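You operate a simulated robot arm through the tools that you are given. There is no shell and no other tool. Be economical: measure what you need, move in short steps, check, and stop when the job is done.

You run a simulated two-armed robot. Do the job below in one go: nothing can be reset, and whatever is moved stays where it is left.

JOB
Follow the table card: set the mug on the mat and pour all the juice into it.
Fine: Take the mug, mat and plate whose colours the card names. Put the juice jug back and lay the blue spoon on the plate. Put no bare finger in food or drink. Spill a teaspoon at most; pinch, break and dent nothing; leave nothing switched on. Set down upright: what you pick out, juice jug.

The check looks at the end state, three seconds after you hand in, the way a careful person would. Anything else that was tipped, shoved, dropped, spilled or broken makes it a failure.

ROBOT AND FRAMES
Two 7-joint arms with two-finger parallel grippers on one trunk, on a base that drives. Base frame: it is fixed to the floor where the robot stands at the start and does not move with it; the origin is under the middle of the robot, x ahead of it, y to its left, z up; the surface under the hand at the start is at about z = 75. Readings come in cm, degrees, newtons and seconds.
The left shoulder is at the start at [20.2, 17.1, 105.4], the right one opposite. Places, roughly: grey place mat top [60, -30, 80]. Payload 4.4 kg a hand.
The tool frame of a hand sits at the grasp point between the pads (the TCP): z along the fingers, y along the line on which they close. The tips reach 2.3 cm beyond it. Largest opening 9.4 cm; finger width 3.8, thickness 1; the body of the gripper, 5.4 by 9.6 cm, starts 3.9 cm behind the TCP.
Orientation is told as [roll, pitch, yaw] about the base's x, y, z axes, in that order, counted from this pose: with the fingers straight down and closing along the base's y, the tool's x points along the base's -x, its y along +y and its z along -z.

CONTROLS
- The arms move only by the tool arm_command. It takes "left_increments", "right_increments" or both (then of equal length, played together; a hand with none holds still); each is a list of rows, each a list of 6 numbers: the shift along the tool's x, y, z in mm, then the turn, a rotation vector about the tool's x, y, z in degrees. In form: [[tx, ty, tz, ax, ay, az], ...]. A call has 1 to 8 rows; each row shifts and turns the commanded pose from where the row before left it, along the tool's axes as they then stand. "left_gripper" and "right_gripper" are, for a hand that has rows, the gripper command, from -1 (fully open) to 1 (shut), values between in proportion, set as the call begins (left out, the last holds). Each row takes 0.2 s and may step no farther than 5 cm and 8.6 degrees from the row before; otherwise, or with a gripper value out of range, the whole call is refused. Where a pose cannot be reached the arm comes as near as it can. A force on the tool above 40 N (or 10 N above the force at the start of the call, whichever is more), or a blocked arm, ends the call early, and 0.2 s more pass. Each finger travels about 7.2 cm/s and halts on what it meets, pressing with about 26 N; the grip force reading is that of the motor and also rises with nothing between the fingers. The clock runs only during rows and for 0.2 s after the last one: add rows that do not move to give the fingers time. The reply holds the time, the measured pose of the TCP, the force on the tool along the base axes, the opening and the grip force, in the units named above and with some noise, with the torque about the TCP (base axes, N m) and any sound that the robot's microphone picked up, and new pictures: "show" is both (left out), scene, wrist or none (wrist: the cameras of the hands that moved).
- Cameras (640 x 400 px; columns grow to the right, rows downward): "scene" is now at [34.44, -1.44, 118.9]; the picture's right is [-0.25, -0.97, 0.00], its down [-0.53, 0.13, -0.84] and it looks along [0.81, -0.21, -0.54] (base axes); focal length 214 px, centre (320, 200). "left" rides on the left gripper at [8.6, -1.6, -7.5] in its tool frame; the picture's right is [0.18, 0.98, 0.00], its down [-0.58, 0.11, -0.81] and it looks along [-0.79, 0.15, 0.59] (tool axes); focal length 243 px, centre (320, 200). "right" rides on the right gripper at [8.6, 1.6, -7.5] in its tool frame; the picture's right is [-0.18, 0.98, 0.00], its down [-0.58, -0.11, -0.81] and it looks along [-0.79, -0.15, 0.59] (tool axes); focal length 243 px, centre (320, 200). There is no depth. A picture from a camera that has moved, and an enlarged one, comes with that camera's place and axes in the base frame and with its lens. The place of the scene camera against the robot may be out by one fixed shift of up to 1.2 cm in any direction.
- move_column(by): slides the trunk up (or, below 0, down) by that many cm; the arms and the scene camera ride with it, the base frame stays. It gives what a move gives, with no picture.
- drive_base(legs): drives the robot by 1 to 6 legs, each [ahead, left, turn to the left] in cm, cm and degrees, along the robot's own axes; the way and the turn of a leg run together, so that a leg with both is an arc; at most 150 cm and 180 degrees a leg. The arms and the cameras ride along, it lands a little off, and it stops where it bumps. It gives what a move gives, and a new picture of the scene camera.
- head_to(pan, tilt): turns the head with the scene camera to pan (to the left, within 80 degrees either way) and tilt (down, from -29 to 69), counted from straight ahead of the robot. It gives what a move gives, and a new picture of the scene camera.
- enlarge(camera, box): a new picture of the part [left, top, right, bottom] of that camera's present view, enlarged. It takes no simulated time.
- sign_off(): hands the job in; it is judged then, once.

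Go step by step. Nothing tells you exact positions but the pictures and the camera data: compare them with the known pose of the tool, close in by small moves and look again before you grip or let go. The budget is 120 turns and 260 pictures, counting those below and the enlarged ones. Unless the task says otherwise, let go and move clear before handing in, and close with one line.

The tools are called after "Emit:" by a JSON object that holds its "api" and its "payload". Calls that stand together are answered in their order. arm_command: Moves the arms, as the interface text tells. Its arguments: {"type":"object","properties":{"left_increments":{"type":"array"},"left_gripper":{"type":"number"},"right_increments":{"type":"array"},"right_gripper":{"type":"number"},"show":{"type":"string","enum":["both","scene","wrist","none"]}},"required":[]} The other tools are called the same way: move_column (by) slides the trunk up or down; drive_base (legs) drives the base; head_to (pan, tilt) turns the head that bears the scene camera; enlarge (camera, box) takes an enlarged picture of a part of a camera's view; sign_off () hands the job in.

At the start:

```text
time_s: 0.0
left_tool_pos: [59.71, 16.57, 117.49]
left_ee_rot: [0.0, -0.1, -0.1]
left_ft_force: [-0.1, 0.1, -0.5]
left_moment: [-0.01, 0.0, 0.02]
left_width: 9.44
left_grip_force: 0.0
right_tool_pos: [52.93, -27.42, 112.01]
right_ee_rot: [0.1, 0.0, 0.0]
right_ft_force: [0.1, 0.0, -0.3]
right_moment: [-0.02, 0.0, -0.01]
right_width: 9.42
right_grip_force: 0.2
trunk travel left (down, up): [-7.5, 31.3]
robot x, y, heading: [-0.07, 0.08, 0.3]
head pan, tilt: [-14.4, 32.8]
```

scene: 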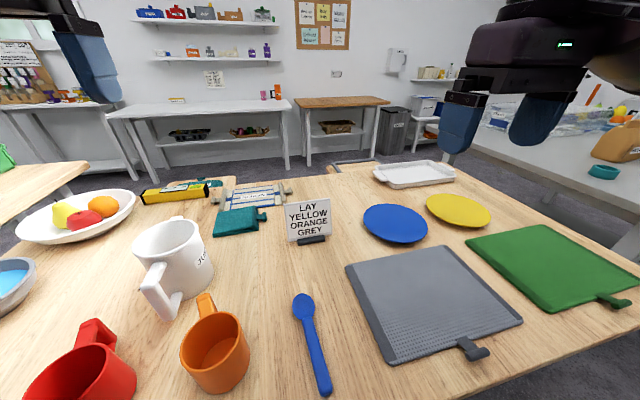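
right: 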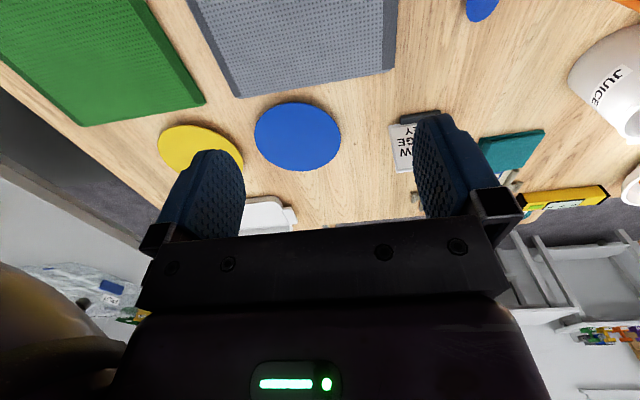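
left: 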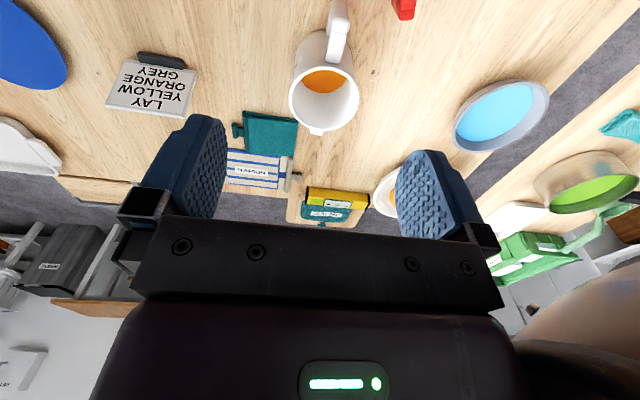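

The card appears to read LAY YELLOW ORANGE GREY, so I take it to mean the yellow plate, orange mug and grey mat. I'll look closer at the card and the objects first.

Emit:
{"api": "enlarge", "payload": {"camera": "scene", "box": [100, 180, 340, 400]}}

Emit:
{"api": "enlarge", "payload": {"camera": "left", "box": [90, 0, 410, 200]}}

Emit:
{"api": "head_to", "payload": {"pan": 0, "tilt": 55}}

```text
1.82 times, centred on (220, 290) of scene
camera zoom: at [34.44, -1.44, 118.9], right [-0.25, -0.97, 0.0], down [-0.53, 0.13, -0.84], along [0.81, -0.21, -0.54], focal length 390 px, centre (502, 36)
```

zoom: 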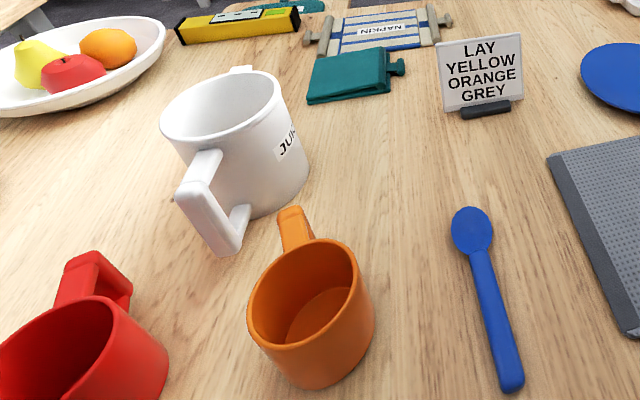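

```text
2.00 times, centred on (250, 100) of left
camera zoom: at [51.08, 14.87, 124.83], right [-0.18, 0.98, 0.0], down [0.58, 0.11, 0.81], along [0.79, 0.15, -0.59], focal length 485 px, centre (460, 400)
```

zoom: 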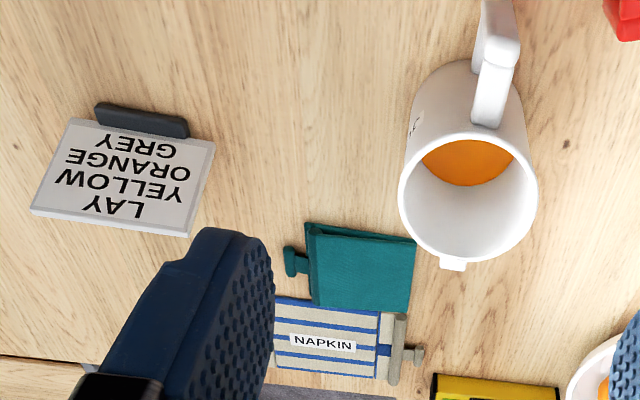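

```text
time_s: 0.9
left_tool_pos: [59.73, 16.52, 117.45]
left_ee_rot: [-0.1, 0.0, 0.0]
left_ft_force: [-0.6, 0.7, 0.5]
left_moment: [-0.03, 0.01, 0.02]
left_width: 9.4
left_grip_force: 0.1
right_tool_pos: [52.92, -27.48, 112.07]
right_ee_rot: [0.0, 0.0, -0.1]
right_ft_force: [0.0, -1.2, -0.6]
right_moment: [-0.04, -0.02, 0.02]
right_width: 9.39
right_grip_force: 0.2
trunk travel left (down, up): [-7.5, 31.3]
robot x, y, heading: [0.16, -0.33, 0.4]
head pan, tilt: [0.0, 55.0]
camera scene: at [33.02, 0.78, 115.75], right [0.0, -1.0, 0.0], down [-0.82, 0.0, -0.57], along [0.57, 0.0, -0.82], focal length 214 px, centre (320, 200)
```

scene: 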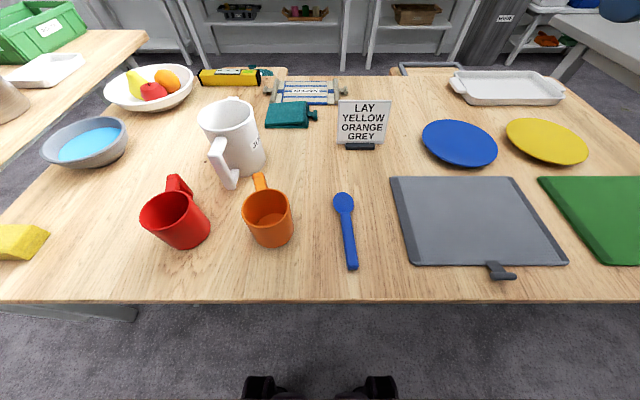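

The table top looks to be at about z = 74.5. The orange mug is near (54, 11) with its handle pointing ahead, and the jug sits behind it with its handle toward me. I'll lower the left hand over the mug for a closer look.

Emit:
{"api": "arm_command", "payload": {"left_increments": [[7, -11, 31, 0, 0, 0], [7, -11, 31, 0, 0, 0], [7, -11, 31, 0, 0, 0], [6, -12, 31, 0, 0, 0]], "left_gripper": -1}}

Emit:
{"api": "enlarge", "payload": {"camera": "scene", "box": [130, 80, 400, 290]}}

```text
time_s: 1.9
left_tool_pos: [57.25, 11.92, 105.01]
left_ee_rot: [0.0, 0.1, 0.1]
left_ft_force: [0.3, -0.7, 0.5]
left_moment: [0.01, 0.0, 0.0]
left_width: 9.42
left_grip_force: 0.1
right_tool_pos: [52.87, -27.44, 111.96]
right_ee_rot: [0.0, 0.2, 0.0]
right_ft_force: [-0.2, -0.4, -0.8]
right_moment: [-0.01, 0.05, 0.02]
right_width: 9.4
right_grip_force: 0.0
trunk travel left (down, up): [-7.5, 31.3]
robot x, y, heading: [-0.18, 0.13, -0.2]
head pan, tilt: [0.0, 55.0]
camera scene: at [33.08, 0.77, 115.71], right [0.0, -1.0, 0.0], down [-0.82, 0.0, -0.57], along [0.57, 0.0, -0.82], focal length 214 px, centre (320, 200)
camera left: at [48.5, 10.32, 112.41], right [-0.19, 0.98, 0.0], down [0.58, 0.11, 0.81], along [0.79, 0.15, -0.59], focal length 243 px, centre (320, 200)
```

scene: 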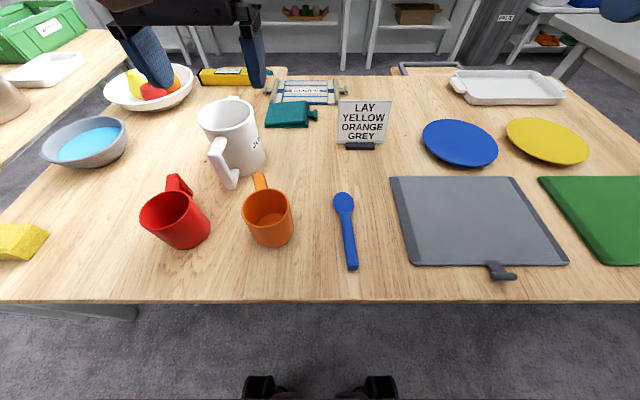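
left: 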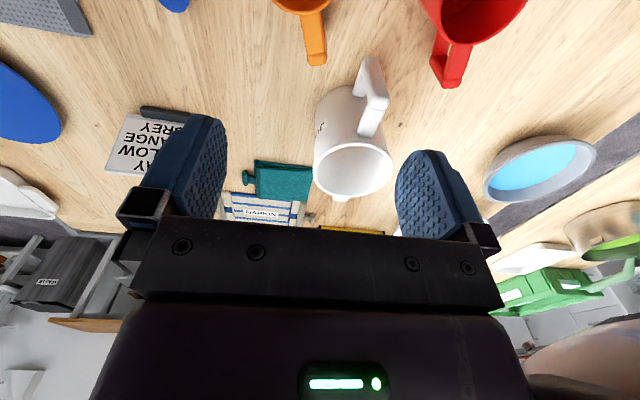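

```text
1.90 times, centred on (265, 185) of scene
camera zoom: at [33.08, 0.77, 115.71], right [0.0, -1.0, 0.0], down [-0.82, 0.0, -0.57], along [0.57, 0.0, -0.82], focal length 408 px, centre (425, 229)
```

zoom: 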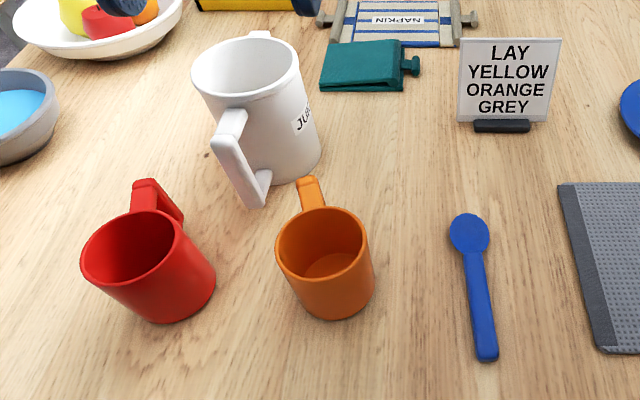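

The mug's rim centre is near (53.6, 10.4) with its handle end near (61, 12.4, 83), about 15° off the x axis. I'll bring the hand above the handle, yawed 15°, and look again.

Emit:
{"api": "arm_command", "payload": {"left_increments": [[-10, 1, 40, 0, 0, 0], [-10, 1, 40, 0, 0, 0], [-8, 0, 40, 0, 0, 0], [0, 0, 0, 0, 0, -7.5], [0, 0, 0, 0, 0, -7.5], [0, 0, 0, 0, 0, 0]], "left_gripper": -0.2}}

Emit:
{"api": "enlarge", "payload": {"camera": "left", "box": [160, 0, 480, 200]}}

Emit:
{"api": "enlarge", "payload": {"camera": "scene", "box": [180, 90, 360, 270]}}

```text
time_s: 3.3
left_tool_pos: [59.88, 12.2, 93.05]
left_ee_rot: [-0.1, 0.1, 15.1]
left_ft_force: [-0.5, 0.8, -0.2]
left_moment: [-0.01, -0.03, -0.01]
left_width: 5.61
left_grip_force: 0.1
right_tool_pos: [52.9, -27.49, 111.97]
right_ee_rot: [0.0, 0.1, 0.0]
right_ft_force: [-0.2, 0.1, 0.1]
right_moment: [0.02, -0.03, -0.01]
right_width: 9.41
right_grip_force: 0.0
trunk travel left (down, up): [-7.5, 31.3]
robot x, y, heading: [0.02, 0.24, 0.0]
head pan, tilt: [0.0, 55.0]
camera scene: at [33.0, 0.78, 115.75], right [0.0, -1.0, 0.0], down [-0.82, 0.0, -0.57], along [0.57, 0.0, -0.82], focal length 214 px, centre (320, 200)
camera left: at [51.87, 8.38, 100.46], right [-0.43, 0.9, 0.0], down [0.53, 0.26, 0.81], along [0.73, 0.35, -0.59], focal length 243 px, centre (320, 200)
```

scene: 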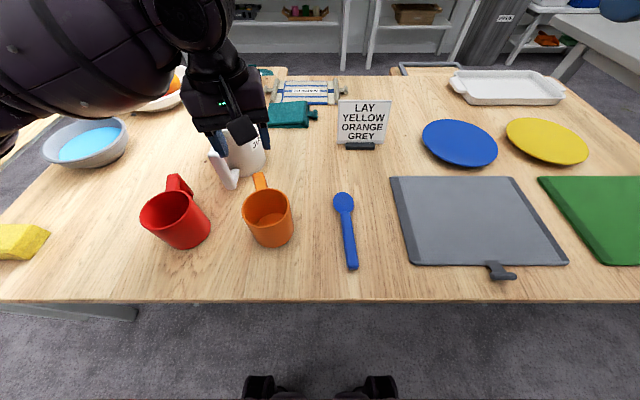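
left: 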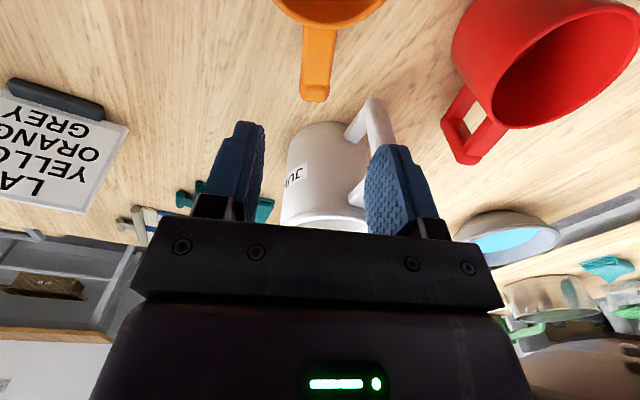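

```text
2.00 times, centred on (320, 100) of left
camera zoom: at [51.87, 8.38, 100.46], right [-0.43, 0.9, 0.0], down [0.53, 0.26, 0.81], along [0.73, 0.35, -0.59], focal length 485 px, centre (320, 400)
```

zoom: 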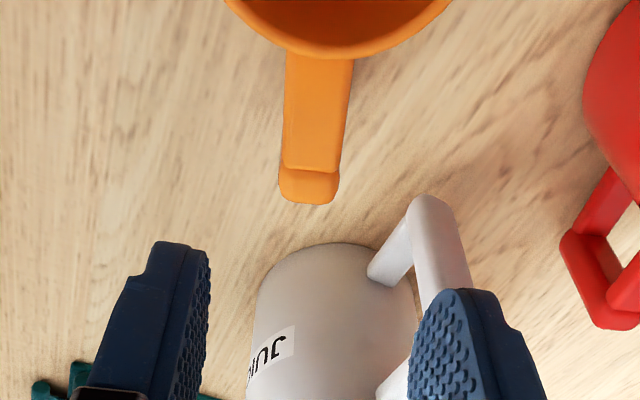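

```text
2.22 times, centred on (270, 180) of scene
camera zoom: at [33.0, 0.78, 115.75], right [0.0, -1.0, 0.0], down [-0.82, 0.0, -0.57], along [0.57, 0.0, -0.82], focal length 477 px, centre (431, 244)
```

zoom: 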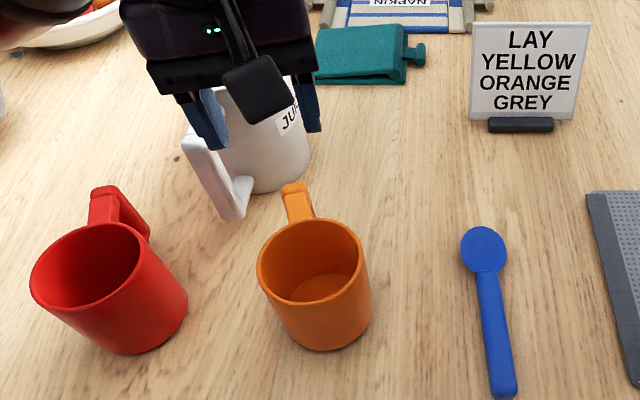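

The handle is in line and the yaw needs about 5° more. I'll correct that and go halfway down.

Emit:
{"api": "arm_command", "payload": {"left_increments": [[0, 0, 0, 0, 0, -5], [5, -2.4, 20, 0, 0, 0], [0, 0, 25, 0, 0, 0], [0, 0, 25, 0, 0, 0]], "show": "wrist"}}

```text
time_s: 4.3
left_tool_pos: [59.52, 11.7, 85.93]
left_ee_rot: [0.0, 0.0, 20.1]
left_ft_force: [-0.6, 0.2, 0.2]
left_moment: [-0.03, -0.01, 0.02]
left_width: 5.64
left_grip_force: 0.0
right_tool_pos: [52.97, -27.59, 112.08]
right_ee_rot: [0.0, 0.1, -0.1]
right_ft_force: [0.5, -0.2, 0.1]
right_moment: [-0.01, 0.01, -0.02]
right_width: 9.38
right_grip_force: 0.1
trunk travel left (down, up): [-7.5, 31.3]
robot x, y, heading: [0.11, 0.08, 0.2]
head pan, tilt: [0.0, 55.0]
camera left: at [51.88, 7.21, 93.31], right [-0.51, 0.86, 0.0], down [0.51, 0.3, 0.81], along [0.69, 0.41, -0.59], focal length 243 px, centre (320, 200)
```

left: 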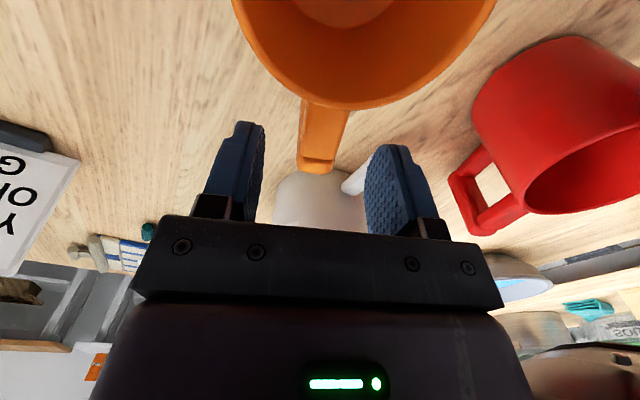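

The handle is centred between the fingers. I'll go down 5 cm and close.

Emit:
{"api": "arm_command", "payload": {"left_increments": [[0, 0, 25, 0, 0, 0], [0, 0, 24, 0, 0, 0]], "show": "wrist"}}

Emit:
{"api": "enlarge", "payload": {"camera": "scene", "box": [180, 90, 360, 270]}}

```text
time_s: 4.9
left_tool_pos: [59.55, 11.85, 80.95]
left_ee_rot: [0.1, 0.0, 20.0]
left_ft_force: [0.2, 0.1, 0.0]
left_moment: [-0.01, 0.0, 0.04]
left_width: 5.64
left_grip_force: 0.1
right_tool_pos: [52.95, -27.51, 111.99]
right_ee_rot: [-0.1, 0.0, 0.0]
right_ft_force: [1.2, -0.3, -0.2]
right_moment: [0.01, 0.0, 0.0]
right_width: 9.41
right_grip_force: 0.1
trunk travel left (down, up): [-7.5, 31.3]
robot x, y, heading: [0.06, 0.08, -0.0]
head pan, tilt: [0.0, 55.0]
camera left: at [51.96, 7.29, 88.34], right [-0.51, 0.86, 0.0], down [0.51, 0.3, 0.81], along [0.69, 0.41, -0.59], focal length 243 px, centre (320, 200)
```

left: 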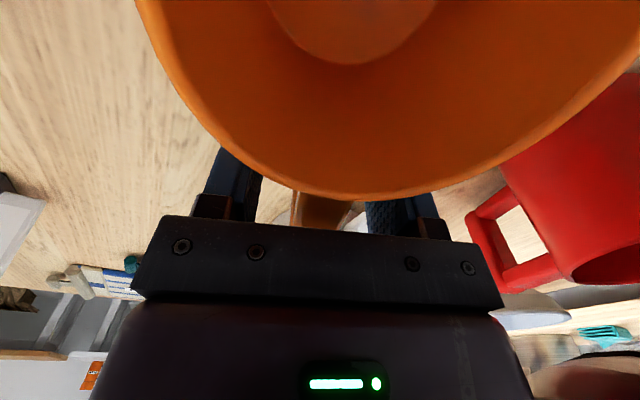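

```text
2.22 times, centred on (270, 180) of scene
camera zoom: at [33.03, 0.79, 115.74], right [0.0, -1.0, 0.0], down [-0.82, 0.0, -0.57], along [0.57, 0.0, -0.82], focal length 477 px, centre (431, 244)
```

zoom: 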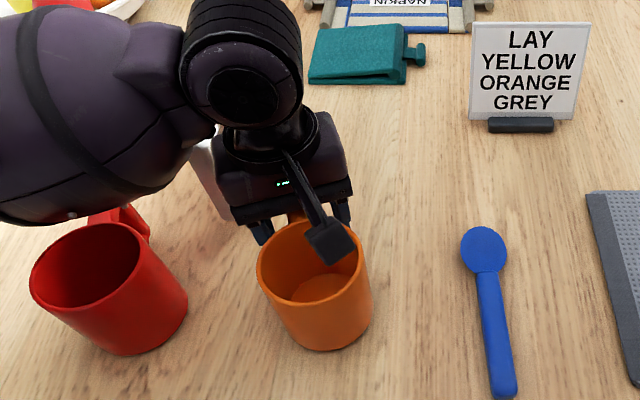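

The fingers straddle the handle. I'll close them.

Emit:
{"api": "arm_command", "payload": {"left_increments": [[0, 0, 0, 0, 0, 0], [0, 0, 0, 0, 0, 0], [0, 0, 0, 0, 0, 0], [0, 0, 0, 0, 0, 0]], "left_gripper": 1, "show": "wrist"}}

Emit:
{"api": "arm_command", "payload": {"left_increments": [[0, 0, -10, 0, 0, 0], [0, 0, -20, 0, 0, 0], [0, 0, 0, 0, 0, 0]]}}

```text
time_s: 5.9
left_tool_pos: [59.62, 11.73, 80.92]
left_ee_rot: [0.0, 0.0, 20.1]
left_ft_force: [-0.4, 0.4, 0.7]
left_moment: [0.0, -0.09, -0.01]
left_width: 2.4
left_grip_force: 26.0
right_tool_pos: [52.93, -27.48, 112.1]
right_ee_rot: [0.0, 0.0, -0.1]
right_ft_force: [-0.2, 0.5, 0.1]
right_moment: [0.01, -0.05, -0.03]
right_width: 9.41
right_grip_force: 0.0
trunk travel left (down, up): [-7.5, 31.3]
robot x, y, heading: [-0.18, -0.15, -0.2]
head pan, tilt: [0.0, 55.0]
camera left: at [51.97, 7.28, 88.38], right [-0.51, 0.86, 0.0], down [0.51, 0.3, 0.81], along [0.69, 0.41, -0.59], focal length 243 px, centre (320, 200)
```

left: 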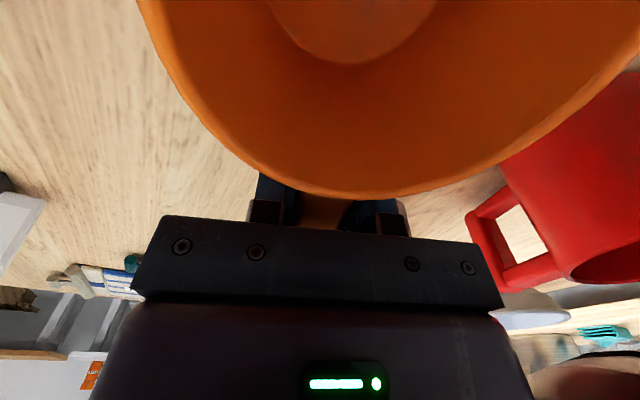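

```text
time_s: 6.7
left_tool_pos: [59.57, 11.75, 83.96]
left_ee_rot: [0.1, 0.0, 19.9]
left_ft_force: [0.6, 0.5, -1.5]
left_moment: [0.01, -0.16, 0.0]
left_width: 2.38
left_grip_force: 25.6
right_tool_pos: [53.07, -27.48, 111.97]
right_ee_rot: [0.0, 0.0, 0.0]
right_ft_force: [-0.5, 0.1, -0.9]
right_moment: [-0.02, 0.0, -0.01]
right_width: 9.39
right_grip_force: 0.0
trunk travel left (down, up): [-7.5, 31.3]
robot x, y, heading: [0.13, 0.25, 0.0]
head pan, tilt: [0.0, 55.0]
camera scene: at [33.05, 0.79, 115.73], right [0.0, -1.0, 0.0], down [-0.82, 0.0, -0.57], along [0.57, 0.0, -0.82], focal length 214 px, centre (320, 200)
camera left: at [51.93, 7.34, 91.41], right [-0.51, 0.86, 0.0], down [0.51, 0.3, 0.81], along [0.69, 0.41, -0.59], focal length 243 px, centre (320, 200)
```

scene: 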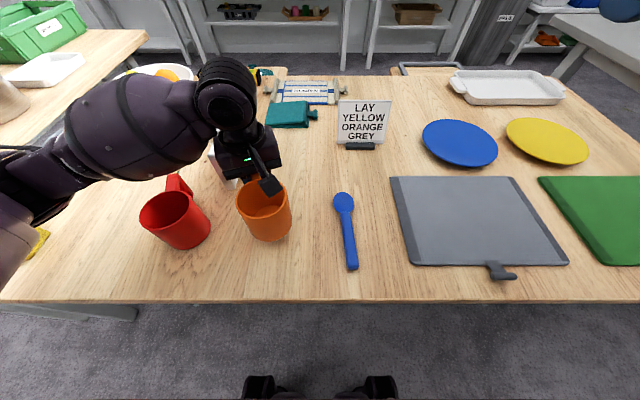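
left: 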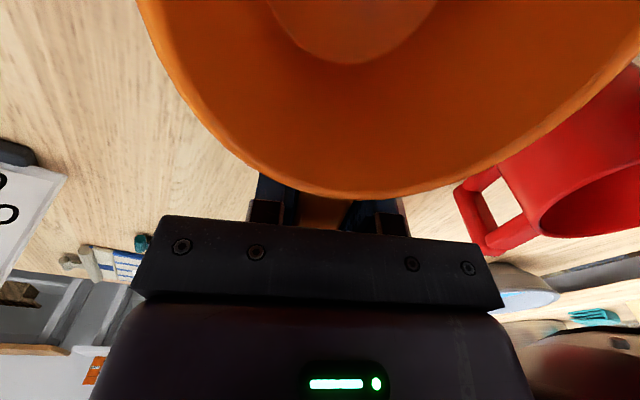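

The mug is held. I'll lift it higher and drive right 40 cm, so the left hand comes over the mat.

Emit:
{"api": "arm_command", "payload": {"left_increments": [[0, 0, -40, 0, 0, 0], [0, 0, -40, 0, 0, 0], [0, 0, 0, 0, 0, 0]], "show": "none"}}

Emit:
{"api": "drive_base", "payload": {"legs": [[0, -40, 0]]}}

```text
time_s: 7.5
left_tool_pos: [59.46, 11.75, 92.03]
left_ee_rot: [-0.1, 0.1, 20.0]
left_ft_force: [0.7, -0.5, -3.5]
left_moment: [0.08, -0.16, 0.01]
left_width: 2.41
left_grip_force: 26.3
right_tool_pos: [53.08, -27.51, 112.0]
right_ee_rot: [-0.1, 0.1, 0.1]
right_ft_force: [-0.3, 0.5, 0.8]
right_moment: [0.02, 0.02, -0.03]
right_width: 9.39
right_grip_force: 0.1
trunk travel left (down, up): [-7.5, 31.3]
robot x, y, heading: [0.16, 0.14, -0.1]
head pan, tilt: [0.0, 55.0]
```

```text
time_s: 11.5
left_tool_pos: [59.43, -28.39, 92.05]
left_ee_rot: [0.0, -0.1, 19.9]
left_ft_force: [-0.4, 0.4, -2.6]
left_moment: [0.06, -0.17, 0.03]
left_width: 2.41
left_grip_force: 25.8
right_tool_pos: [52.89, -67.71, 112.08]
right_ee_rot: [-0.1, 0.0, -0.1]
right_ft_force: [0.0, 0.0, 1.4]
right_moment: [-0.01, 0.01, 0.03]
right_width: 9.39
right_grip_force: 0.1
trunk travel left (down, up): [-7.5, 31.3]
robot x, y, heading: [-0.32, -39.97, 0.0]
head pan, tilt: [0.0, 55.0]
camera scene: at [32.99, -39.39, 115.74], right [0.0, -1.0, 0.0], down [-0.82, 0.0, -0.57], along [0.57, 0.0, -0.82], focal length 214 px, centre (320, 200)
```

scene: 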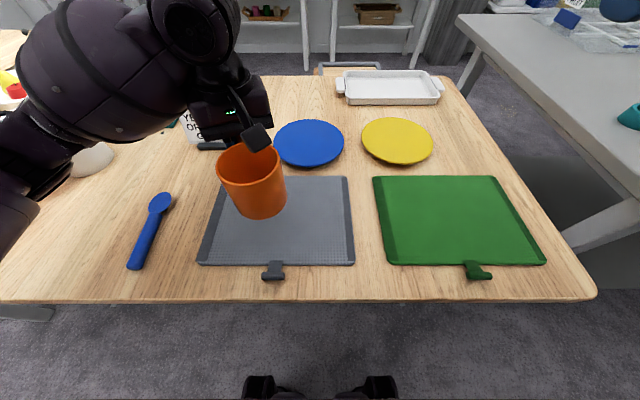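

The mug hangs at about (53, -31). I'll move 4.5 cm ahead to the mat's middle and lower it toward the mat.

Emit:
{"api": "arm_command", "payload": {"left_increments": [[-21.2, -7.7, 0, 0, 0, 0], [-21.2, -7.7, 0, 0, 0, 0], [0, 0, 25, 0, 0, 0], [0, 0, 25, 0, 0, 0], [0, 0, 25, 0, 0, 0], [0, 0, 0, 0, 0, 0]]}}

Emit:
{"api": "enlarge", "payload": {"camera": "scene", "box": [180, 120, 360, 290]}}

```text
time_s: 12.9
left_tool_pos: [63.93, -28.36, 84.49]
left_ee_rot: [0.1, 0.0, 19.9]
left_ft_force: [0.1, -0.2, -3.2]
left_moment: [0.04, -0.15, -0.01]
left_width: 2.4
left_grip_force: 25.4
right_tool_pos: [52.83, -67.64, 112.07]
right_ee_rot: [0.0, 0.0, -0.1]
right_ft_force: [0.3, 1.0, 0.4]
right_moment: [-0.03, 0.02, 0.02]
right_width: 9.41
right_grip_force: 0.0
trunk travel left (down, up): [-7.5, 31.3]
robot x, y, heading: [-0.29, -40.12, -0.3]
head pan, tilt: [0.0, 55.0]
camera scene: at [32.96, -39.38, 115.76], right [0.0, -1.0, 0.0], down [-0.82, 0.0, -0.57], along [0.57, 0.0, -0.82], focal length 214 px, centre (320, 200)
camera left: at [56.28, -32.93, 91.95], right [-0.51, 0.86, 0.0], down [0.51, 0.3, 0.81], along [0.7, 0.41, -0.59], focal length 243 px, centre (320, 200)
```

scene: 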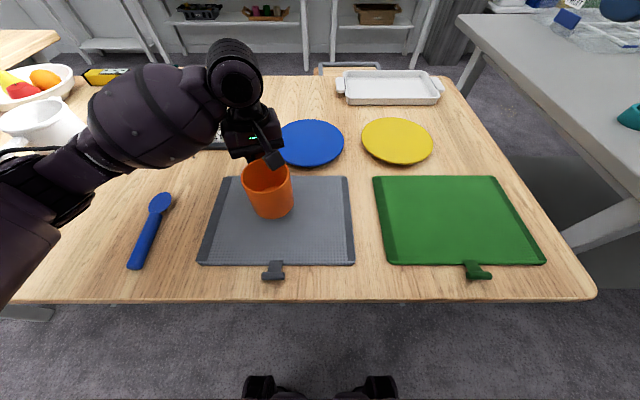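
left: 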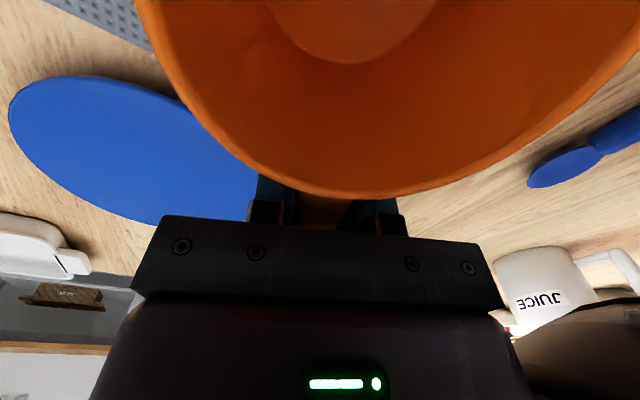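

```text
2.35 times, centred on (270, 205) of scene
camera zoom: at [32.96, -39.38, 115.76], right [0.0, -1.0, 0.0], down [-0.82, 0.0, -0.57], along [0.57, 0.0, -0.82], focal length 505 px, centre (438, 188)
```

zoom: 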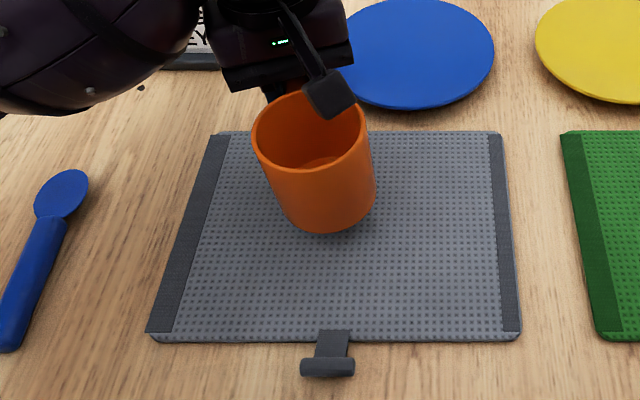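

The mug is over the mat's middle. I'll lower it gently until it touches.

Emit:
{"api": "arm_command", "payload": {"left_increments": [[0, 0, 10, 0, 0, 0], [0, 0, 8, 0, 0, 0], [0, 0, 0, 0, 0, 0]], "show": "none"}}

Emit:
{"api": "arm_command", "payload": {"left_increments": [[0, 0, 3, 0, 0, 0], [0, 0, 0, 0, 0, 0]], "show": "none"}}

Emit:
{"api": "arm_command", "payload": {"left_increments": [[0, 0, 3, 0, 0, 0], [0, 0, 0, 0, 0, 0]], "show": "none"}}

```text
time_s: 13.7
left_tool_pos: [63.92, -28.3, 82.82]
left_ee_rot: [0.0, 0.0, 20.0]
left_ft_force: [0.0, -0.2, -2.7]
left_moment: [0.07, -0.18, -0.01]
left_width: 2.4
left_grip_force: 25.7
right_tool_pos: [52.85, -67.83, 111.99]
right_ee_rot: [0.0, 0.0, -0.1]
right_ft_force: [-0.1, -0.2, -0.1]
right_moment: [0.03, 0.02, 0.02]
right_width: 9.39
right_grip_force: 0.0
trunk travel left (down, up): [-7.5, 31.3]
robot x, y, heading: [-0.05, -40.03, 0.1]
head pan, tilt: [0.0, 55.0]
```

```text
time_s: 14.3
left_tool_pos: [63.91, -28.43, 82.41]
left_ee_rot: [0.0, 0.0, 19.9]
left_ft_force: [0.1, -0.3, -3.0]
left_moment: [0.08, -0.15, -0.01]
left_width: 2.41
left_grip_force: 25.6
right_tool_pos: [52.82, -67.68, 112.07]
right_ee_rot: [0.0, 0.0, -0.1]
right_ft_force: [0.4, 0.9, -0.2]
right_moment: [-0.03, 0.03, -0.03]
right_width: 9.4
right_grip_force: 0.0
trunk travel left (down, up): [-7.5, 31.3]
robot x, y, heading: [0.1, -40.15, 0.0]
head pan, tilt: [0.0, 55.0]
```

```text
time_s: 14.9
left_tool_pos: [64.05, -28.4, 82.09]
left_ee_rot: [0.0, 0.0, 19.8]
left_ft_force: [0.2, 0.5, -2.3]
left_moment: [0.03, -0.13, 0.0]
left_width: 2.39
left_grip_force: 25.7
right_tool_pos: [52.92, -67.66, 112.14]
right_ee_rot: [0.0, 0.0, -0.2]
right_ft_force: [-0.4, -0.6, -0.2]
right_moment: [0.03, 0.0, -0.01]
right_width: 9.41
right_grip_force: 0.1
trunk travel left (down, up): [-7.5, 31.3]
robot x, y, heading: [-0.54, -39.88, -0.4]
head pan, tilt: [0.0, 55.0]
```

Emit:
{"api": "arm_command", "payload": {"left_increments": [[0, 0, 3, 0, 0, 0], [0, 0, 0, 0, 0, 0]], "show": "none"}}

Emit:
{"api": "arm_command", "payload": {"left_increments": [[0, 0, 2, 0, 0, 0], [0, 0, 0, 0, 0, 0]], "show": "none"}}

Emit:
{"api": "enlarge", "payload": {"camera": "scene", "box": [180, 120, 360, 290]}}

```text
time_s: 15.5
left_tool_pos: [64.01, -28.49, 82.0]
left_ee_rot: [0.0, 0.0, 20.0]
left_ft_force: [0.0, -0.2, -3.6]
left_moment: [0.03, -0.16, 0.01]
left_width: 2.4
left_grip_force: 25.9
right_tool_pos: [52.81, -67.67, 112.04]
right_ee_rot: [0.0, 0.1, -0.2]
right_ft_force: [-0.4, 0.0, -0.1]
right_moment: [-0.02, 0.02, 0.02]
right_width: 9.41
right_grip_force: 0.1
trunk travel left (down, up): [-7.5, 31.3]
robot x, y, heading: [0.13, -40.03, -0.1]
head pan, tilt: [0.0, 55.0]
```

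```text
time_s: 16.1
left_tool_pos: [63.98, -28.47, 81.7]
left_ee_rot: [0.0, -0.1, 19.9]
left_ft_force: [0.3, 0.5, 5.9]
left_moment: [-0.09, 0.74, -0.04]
left_width: 2.38
left_grip_force: 25.4
right_tool_pos: [52.75, -67.74, 112.11]
right_ee_rot: [0.1, 0.0, -0.1]
right_ft_force: [0.9, 0.3, -0.3]
right_moment: [0.0, -0.01, -0.02]
right_width: 9.42
right_grip_force: 0.1
trunk travel left (down, up): [-7.5, 31.3]
robot x, y, heading: [0.29, -39.73, -0.1]
head pan, tilt: [0.0, 55.0]
```

```text
2.35 times, centred on (270, 205) of scene
camera zoom: at [32.92, -39.38, 115.78], right [0.0, -1.0, 0.0], down [-0.82, 0.0, -0.57], along [0.57, 0.0, -0.82], focal length 505 px, centre (438, 188)
```

zoom: 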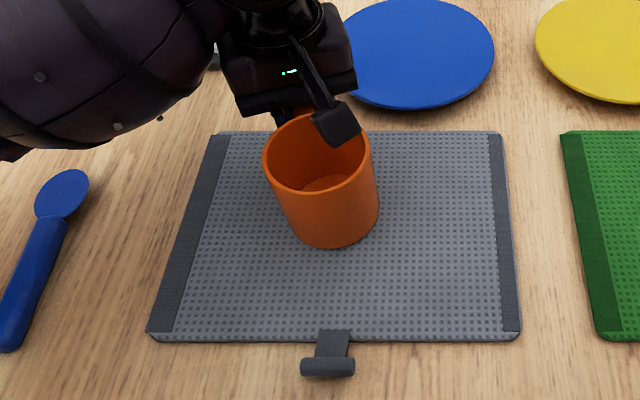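

It has touched the mat at TCP z ≈ 81.8. I'll release the mug and rise straight up.

Emit:
{"api": "arm_command", "payload": {"left_increments": [[0, 0, 0, 0, 0, 0], [0, 0, 0, 0, 0, 0], [0, 0, 0, 0, 0, 0]], "left_gripper": -0.2, "show": "none"}}

Emit:
{"api": "arm_command", "payload": {"left_increments": [[0, 0, -20, 0, 0, 0], [0, 0, -40, 0, 0, 0], [0, 0, -50, 0, 0, 0], [0, 0, -50, 0, 0, 0], [0, 0, -50, 0, 0, 0]]}}

```text
time_s: 16.9
left_tool_pos: [64.01, -28.5, 81.66]
left_ee_rot: [-0.1, -0.1, 19.9]
left_ft_force: [-0.1, 0.1, -0.4]
left_moment: [0.02, -0.02, 0.01]
left_width: 5.65
left_grip_force: 0.0
right_tool_pos: [52.89, -67.69, 112.0]
right_ee_rot: [0.1, 0.0, -0.1]
right_ft_force: [0.4, 0.0, -0.1]
right_moment: [0.01, 0.0, -0.03]
right_width: 9.41
right_grip_force: 0.0
trunk travel left (down, up): [-7.5, 31.3]
robot x, y, heading: [0.02, -40.21, -0.1]
head pan, tilt: [0.0, 55.0]
```

```text
time_s: 18.1
left_tool_pos: [63.96, -28.37, 102.83]
left_ee_rot: [-0.1, -0.1, 19.9]
left_ft_force: [0.1, -0.5, 0.1]
left_moment: [-0.03, 0.01, -0.03]
left_width: 5.62
left_grip_force: 0.0
right_tool_pos: [52.74, -67.7, 112.11]
right_ee_rot: [0.0, -0.1, -0.1]
right_ft_force: [-1.1, -0.5, -0.3]
right_moment: [-0.02, -0.01, -0.01]
right_width: 9.41
right_grip_force: 0.0
trunk travel left (down, up): [-7.5, 31.3]
robot x, y, heading: [-0.29, -40.28, 0.1]
head pan, tilt: [0.0, 55.0]
camera scene: at [32.84, -39.4, 115.81], right [0.0, -1.0, 0.0], down [-0.82, 0.0, -0.57], along [0.57, 0.0, -0.82], focal length 214 px, centre (320, 200)
camera left: at [56.3, -32.9, 110.28], right [-0.51, 0.86, 0.0], down [0.51, 0.3, 0.81], along [0.7, 0.41, -0.59], focal length 243 px, centre (320, 200)
```

scene: 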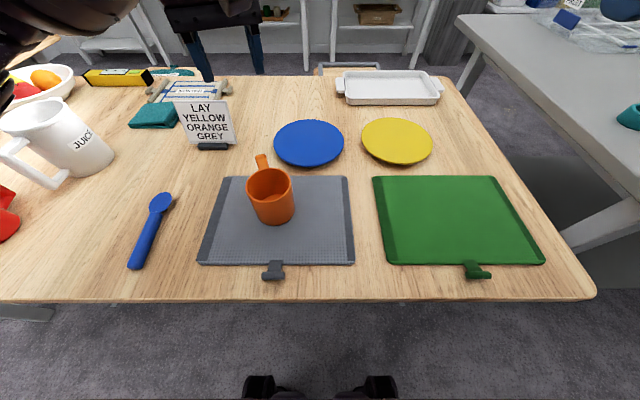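
left: 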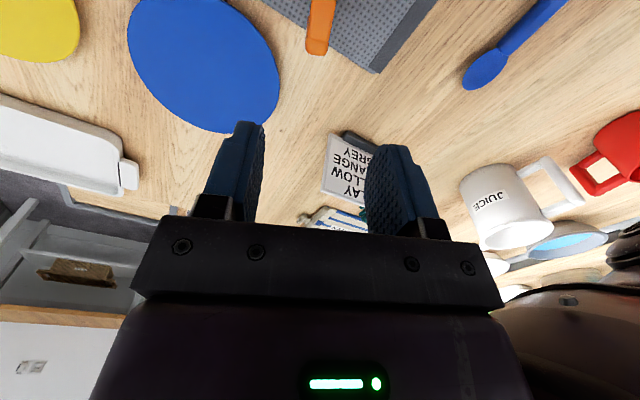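

The mug stands upright on the mat. While the jug is farther off I'll do the spoon next, which is near (53, -3.7) and nearly along x; the hand goes above it to look.

Emit:
{"api": "arm_command", "payload": {"left_increments": [[0, 0, 0, 0, 0, 8], [0, 0, 0, 0, 0, 8], [15.5, 42.3, 13, 0, 0, 0], [15.5, 42.3, 13, 0, 0, 0], [15.5, 42.3, 13, 0, 0, 0], [15.5, 42.3, 13, 0, 0, 0], [15.5, 42.3, 13, 0, 0, 0], [15.5, 42.3, 13, 0, 0, 0]]}}

Emit:
{"api": "enlarge", "payload": {"camera": "left", "box": [160, 0, 480, 200]}}

```text
time_s: 19.9
left_tool_pos: [52.98, -3.81, 94.85]
left_ee_rot: [-0.2, 0.0, 3.7]
left_ft_force: [-0.2, 0.4, 0.6]
left_moment: [-0.06, -0.04, -0.01]
left_width: 5.64
left_grip_force: 0.2
right_tool_pos: [52.94, -67.83, 112.18]
right_ee_rot: [0.1, 0.1, -0.1]
right_ft_force: [0.2, -0.5, -0.6]
right_moment: [0.02, -0.02, -0.04]
right_width: 9.39
right_grip_force: 0.0
trunk travel left (down, up): [-7.5, 31.3]
robot x, y, heading: [-0.14, -40.29, -0.2]
head pan, tilt: [0.0, 55.0]
camera scene: at [32.93, -39.5, 115.79], right [0.0, -1.0, 0.0], down [-0.82, 0.0, -0.57], along [0.57, 0.0, -0.82], focal length 214 px, centre (320, 200)
camera left: at [44.34, -6.05, 102.27], right [-0.25, 0.97, 0.0], down [0.57, 0.15, 0.81], along [0.78, 0.2, -0.59], focal length 243 px, centre (320, 200)
```

scene: 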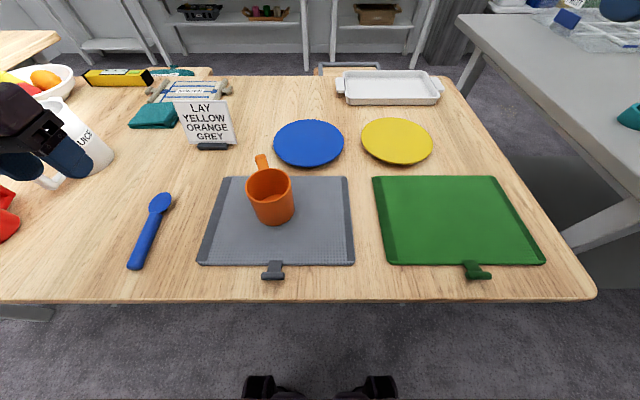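
left: 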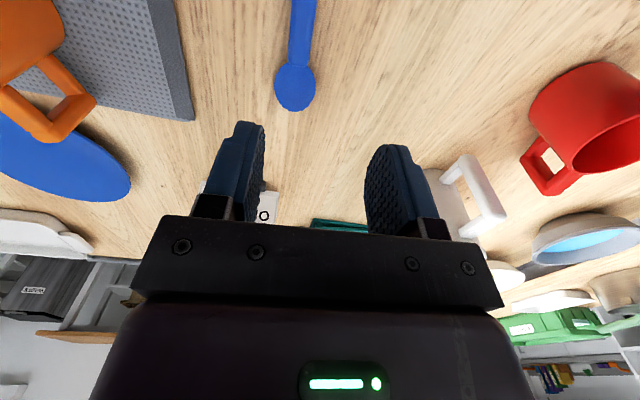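

```text
2.00 times, centred on (320, 100) of left
camera zoom: at [44.34, -6.05, 102.27], right [-0.25, 0.97, 0.0], down [0.57, 0.15, 0.81], along [0.78, 0.2, -0.59], focal length 485 px, centre (320, 400)
```

zoom: 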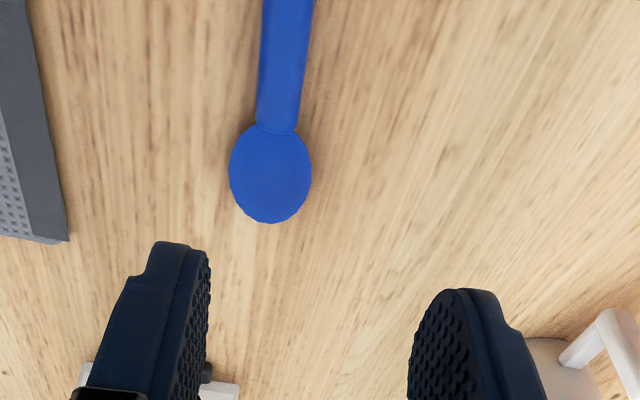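

The spoon's handle runs through about (53.5, -5.6) at 5°. I'll align and go down to z ≈ 81.

Emit:
{"api": "arm_command", "payload": {"left_increments": [[0, 0, 0, 0, 0, -1.5], [-3.4, -18.4, 20, 0, 0, 0], [0, 0, 40, 0, 0, 0], [0, 0, 40, 0, 0, 0], [0, 0, 40, 0, 0, 0]]}}

Emit:
{"api": "enlarge", "payload": {"camera": "scene", "box": [80, 150, 240, 290]}}

```text
time_s: 21.1
left_tool_pos: [53.45, -5.42, 80.8]
left_ee_rot: [0.0, 0.0, 5.3]
left_ft_force: [0.0, 0.3, -0.3]
left_moment: [0.0, -0.01, -0.01]
left_width: 5.63
left_grip_force: 0.0
right_tool_pos: [52.94, -67.64, 111.95]
right_ee_rot: [0.0, 0.0, -0.1]
right_ft_force: [0.0, -0.4, -0.7]
right_moment: [-0.01, 0.01, -0.02]
right_width: 9.39
right_grip_force: 0.1
trunk travel left (down, up): [-7.5, 31.3]
robot x, y, heading: [-0.21, -40.04, -0.1]
head pan, tilt: [0.0, 55.0]
camera scene: at [33.03, -39.36, 115.72], right [0.0, -1.0, 0.0], down [-0.82, 0.0, -0.57], along [0.57, 0.0, -0.82], focal length 214 px, centre (320, 200)
camera left: at [44.95, -8.0, 88.14], right [-0.28, 0.96, 0.0], down [0.57, 0.16, 0.81], along [0.77, 0.22, -0.59], focal length 243 px, centre (320, 200)
```

scene: 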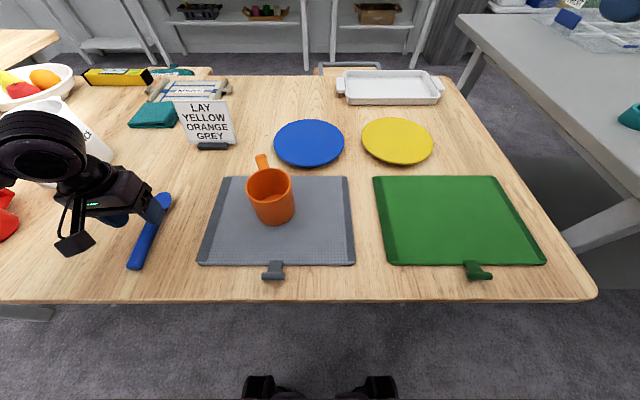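
left: 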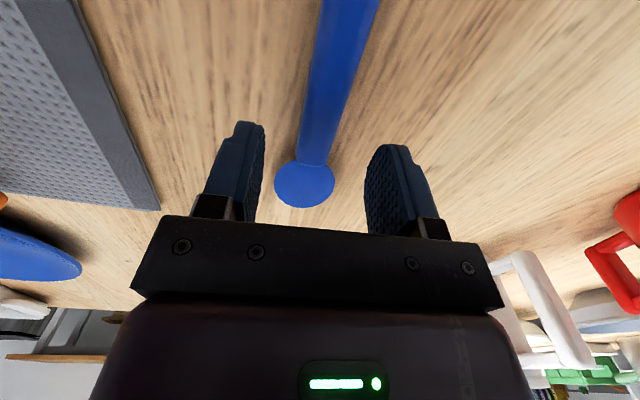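

```text
2.86 times, centred on (160, 220) of scene
camera zoom: at [33.03, -39.36, 115.72], right [0.0, -1.0, 0.0], down [-0.82, 0.0, -0.57], along [0.57, 0.0, -0.82], focal length 613 px, centre (777, 143)
```

zoom: 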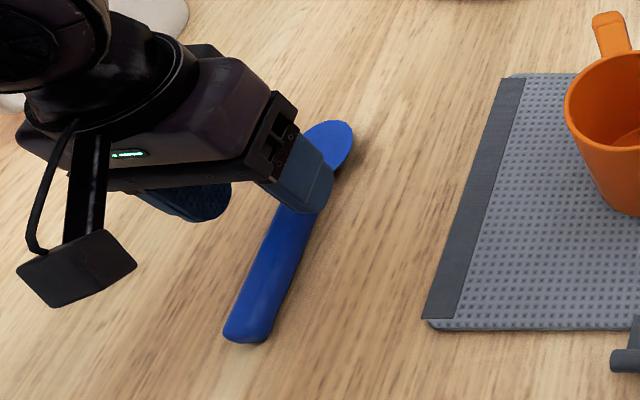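

It's centred. I'll lower in small steps to just above the table.

Emit:
{"api": "arm_command", "payload": {"left_increments": [[0, 0, 15, 0, 0, 0], [0, 0, 12, 0, 0, 0], [0, 0, 0, 0, 0, 0]], "show": "none"}}

Emit:
{"api": "arm_command", "payload": {"left_increments": [[0, 0, 4, 0, 0, 0], [0, 0, 0, 0, 0, 0]]}}

Emit:
{"api": "enlarge", "payload": {"camera": "scene", "box": [80, 150, 240, 290]}}

```text
time_s: 21.9
left_tool_pos: [53.58, -5.59, 78.14]
left_ee_rot: [0.0, 0.1, 5.4]
left_ft_force: [0.3, -0.5, 0.2]
left_moment: [0.0, 0.02, -0.02]
left_width: 5.63
left_grip_force: 0.1
right_tool_pos: [52.82, -67.74, 112.06]
right_ee_rot: [0.0, 0.0, -0.2]
right_ft_force: [0.6, 0.4, 0.2]
right_moment: [-0.01, -0.02, 0.02]
right_width: 9.38
right_grip_force: 0.1
trunk travel left (down, up): [-7.5, 31.3]
robot x, y, heading: [0.07, -39.96, -0.1]
head pan, tilt: [0.0, 55.0]
```

```text
time_s: 22.5
left_tool_pos: [53.43, -5.54, 77.68]
left_ee_rot: [0.1, 0.0, 5.4]
left_ft_force: [-0.2, 0.3, -0.2]
left_moment: [0.01, -0.01, -0.02]
left_width: 5.64
left_grip_force: 0.1
right_tool_pos: [52.78, -67.69, 112.1]
right_ee_rot: [0.0, 0.1, -0.1]
right_ft_force: [0.8, -0.1, -0.1]
right_moment: [0.01, -0.02, -0.03]
right_width: 9.44
right_grip_force: 0.1
trunk travel left (down, up): [-7.5, 31.3]
robot x, y, heading: [0.04, -40.03, -0.3]
head pan, tilt: [0.0, 55.0]
camera scene: at [32.96, -39.38, 115.75], right [0.0, -1.0, 0.0], down [-0.82, 0.0, -0.57], along [0.57, 0.0, -0.82], focal length 214 px, centre (320, 200)
camera left: at [44.95, -7.98, 85.17], right [-0.28, 0.96, 0.0], down [0.57, 0.16, 0.81], along [0.77, 0.22, -0.59], focal length 243 px, centre (320, 200)
```

scene: 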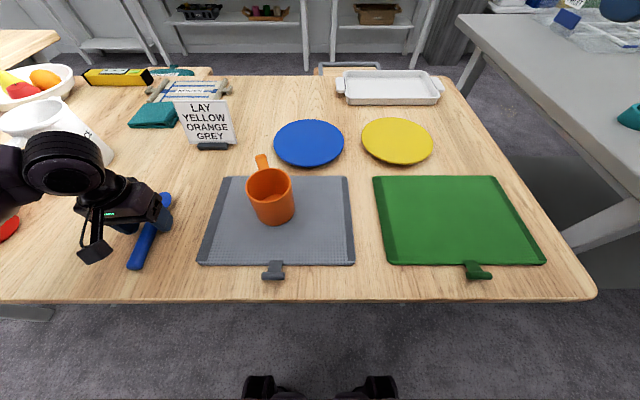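
left: 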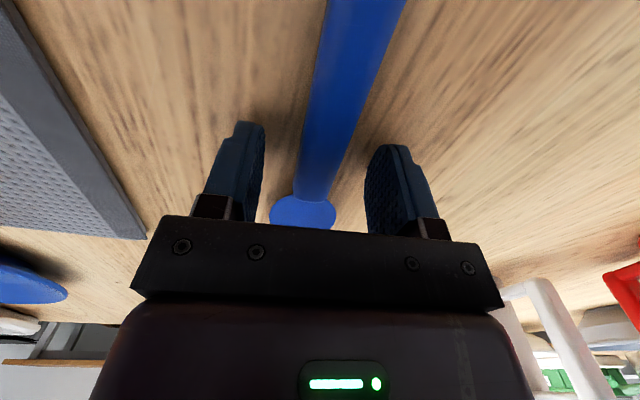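

```text
2.86 times, centred on (160, 220) of scene
camera zoom: at [32.96, -39.38, 115.75], right [0.0, -1.0, 0.0], down [-0.82, 0.0, -0.57], along [0.57, 0.0, -0.82], focal length 613 px, centre (777, 143)
```

zoom: 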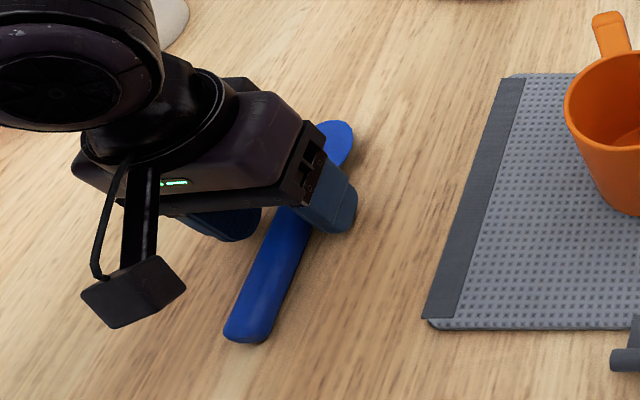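

There's still a little room. I'll step down in 2 mm moves and watch the force.

Emit:
{"api": "arm_command", "payload": {"left_increments": [[0, 0, 3, 0, 0, 0], [0, 0, 0, 0, 0, 0]], "show": "none"}}

Emit:
{"api": "arm_command", "payload": {"left_increments": [[0, 0, 2, 0, 0, 0], [0, 0, 0, 0, 0, 0]], "show": "none"}}

```text
time_s: 23.1
left_tool_pos: [53.47, -5.47, 77.5]
left_ee_rot: [0.0, 0.0, 5.4]
left_ft_force: [-0.3, -0.6, -0.4]
left_moment: [-0.01, -0.01, 0.03]
left_width: 5.63
left_grip_force: 0.1
right_tool_pos: [52.75, -67.7, 112.08]
right_ee_rot: [0.0, 0.0, 0.0]
right_ft_force: [1.1, 0.2, -0.2]
right_moment: [0.0, 0.01, -0.01]
right_width: 9.39
right_grip_force: 0.1
trunk travel left (down, up): [-7.5, 31.3]
robot x, y, heading: [-0.4, -40.11, -0.2]
head pan, tilt: [0.0, 55.0]
```

```text
time_s: 23.7
left_tool_pos: [53.47, -5.48, 77.32]
left_ee_rot: [0.0, 0.0, 5.4]
left_ft_force: [-1.4, 0.9, 5.3]
left_moment: [0.04, 0.14, -0.03]
left_width: 5.66
left_grip_force: 0.0
right_tool_pos: [52.81, -67.65, 112.12]
right_ee_rot: [0.0, 0.0, -0.2]
right_ft_force: [0.0, -0.6, -0.1]
right_moment: [-0.01, 0.01, -0.01]
right_width: 9.43
right_grip_force: 0.0
trunk travel left (down, up): [-7.5, 31.3]
robot x, y, heading: [-0.25, -40.22, -0.3]
head pan, tilt: [0.0, 55.0]
```

The tips touch the table at TCP 77.3, so the table is at z = 75.0. I'll raise 2 mm and close on the handle.

Emit:
{"api": "arm_command", "payload": {"left_increments": [[0, 0, -2.5, 0, 0, 0], [0, 0, 0, 0, 0, 0]], "show": "none"}}

Emit:
{"api": "arm_command", "payload": {"left_increments": [[0, 0, 0, 0, 0, 0], [0, 0, 0, 0, 0, 0], [0, 0, 0, 0, 0, 0], [0, 0, 0, 0, 0, 0]], "left_gripper": 1, "show": "none"}}

Emit:
{"api": "arm_command", "payload": {"left_increments": [[0, 0, -20, 0, 0, 0], [0, 0, -40, 0, 0, 0], [0, 0, -40, 0, 0, 0], [0, 0, 0, 0, 0, 0]]}}

```text
time_s: 24.3
left_tool_pos: [53.52, -5.54, 77.62]
left_ee_rot: [0.0, 0.1, 5.3]
left_ft_force: [-0.3, 0.1, -0.1]
left_moment: [-0.04, 0.03, 0.02]
left_width: 5.62
left_grip_force: 0.1
right_tool_pos: [52.75, -67.79, 112.04]
right_ee_rot: [-0.1, 0.1, -0.1]
right_ft_force: [-0.1, -0.3, 0.8]
right_moment: [-0.01, 0.0, 0.0]
right_width: 9.4
right_grip_force: 0.1
trunk travel left (down, up): [-7.5, 31.3]
robot x, y, heading: [-0.23, -40.62, -0.1]
head pan, tilt: [0.0, 55.0]
```

```text
time_s: 25.3
left_tool_pos: [53.57, -5.56, 77.45]
left_ee_rot: [0.0, 0.1, 5.4]
left_ft_force: [-0.1, 0.1, -0.5]
left_moment: [0.05, -0.02, -0.01]
left_width: 2.12
left_grip_force: 26.1
right_tool_pos: [52.8, -67.63, 112.0]
right_ee_rot: [0.0, 0.0, 0.0]
right_ft_force: [-0.6, 0.7, 0.4]
right_moment: [0.03, 0.0, -0.02]
right_width: 9.41
right_grip_force: 0.1
trunk travel left (down, up): [-7.5, 31.3]
robot x, y, heading: [-0.04, -40.12, -0.0]
head pan, tilt: [0.0, 55.0]
```

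```text
time_s: 26.3
left_tool_pos: [53.61, -5.67, 87.33]
left_ee_rot: [0.1, 0.1, 5.4]
left_ft_force: [0.7, -0.3, -1.1]
left_moment: [0.0, 0.0, 0.02]
left_width: 2.14
left_grip_force: 26.0
right_tool_pos: [52.97, -67.65, 111.95]
right_ee_rot: [0.0, 0.0, -0.2]
right_ft_force: [0.6, -0.4, 0.0]
right_moment: [-0.02, 0.0, -0.04]
right_width: 9.41
right_grip_force: 0.0
trunk travel left (down, up): [-7.5, 31.3]
robot x, y, heading: [-0.36, -40.31, 0.1]
head pan, tilt: [0.0, 55.0]
camera scene: at [33.03, -39.36, 115.71], right [0.0, -1.0, 0.0], down [-0.82, 0.0, -0.57], along [0.57, 0.0, -0.82], focal length 214 px, centre (320, 200)
camera left: at [45.1, -8.05, 94.81], right [-0.28, 0.96, 0.0], down [0.57, 0.16, 0.81], along [0.77, 0.22, -0.59], focal length 243 px, centre (320, 200)
```

scene: 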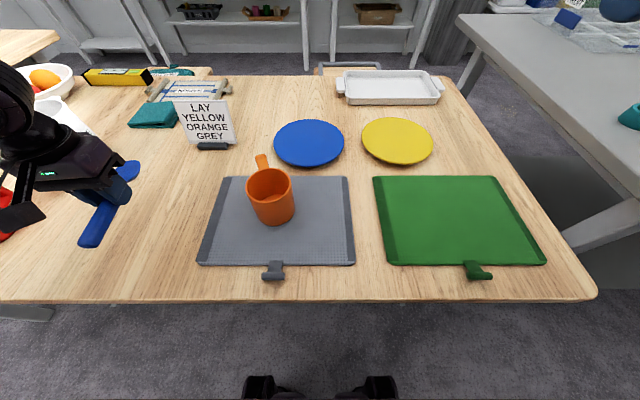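
left: 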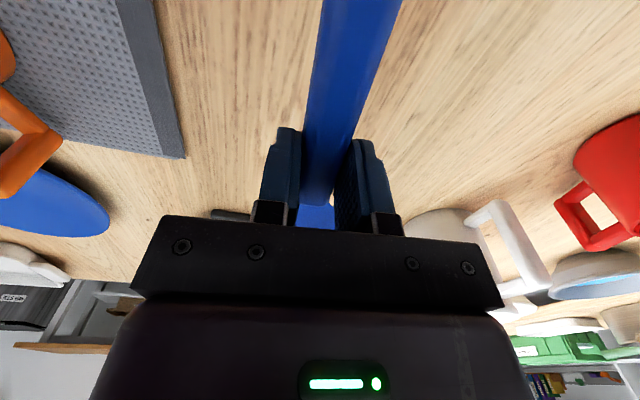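

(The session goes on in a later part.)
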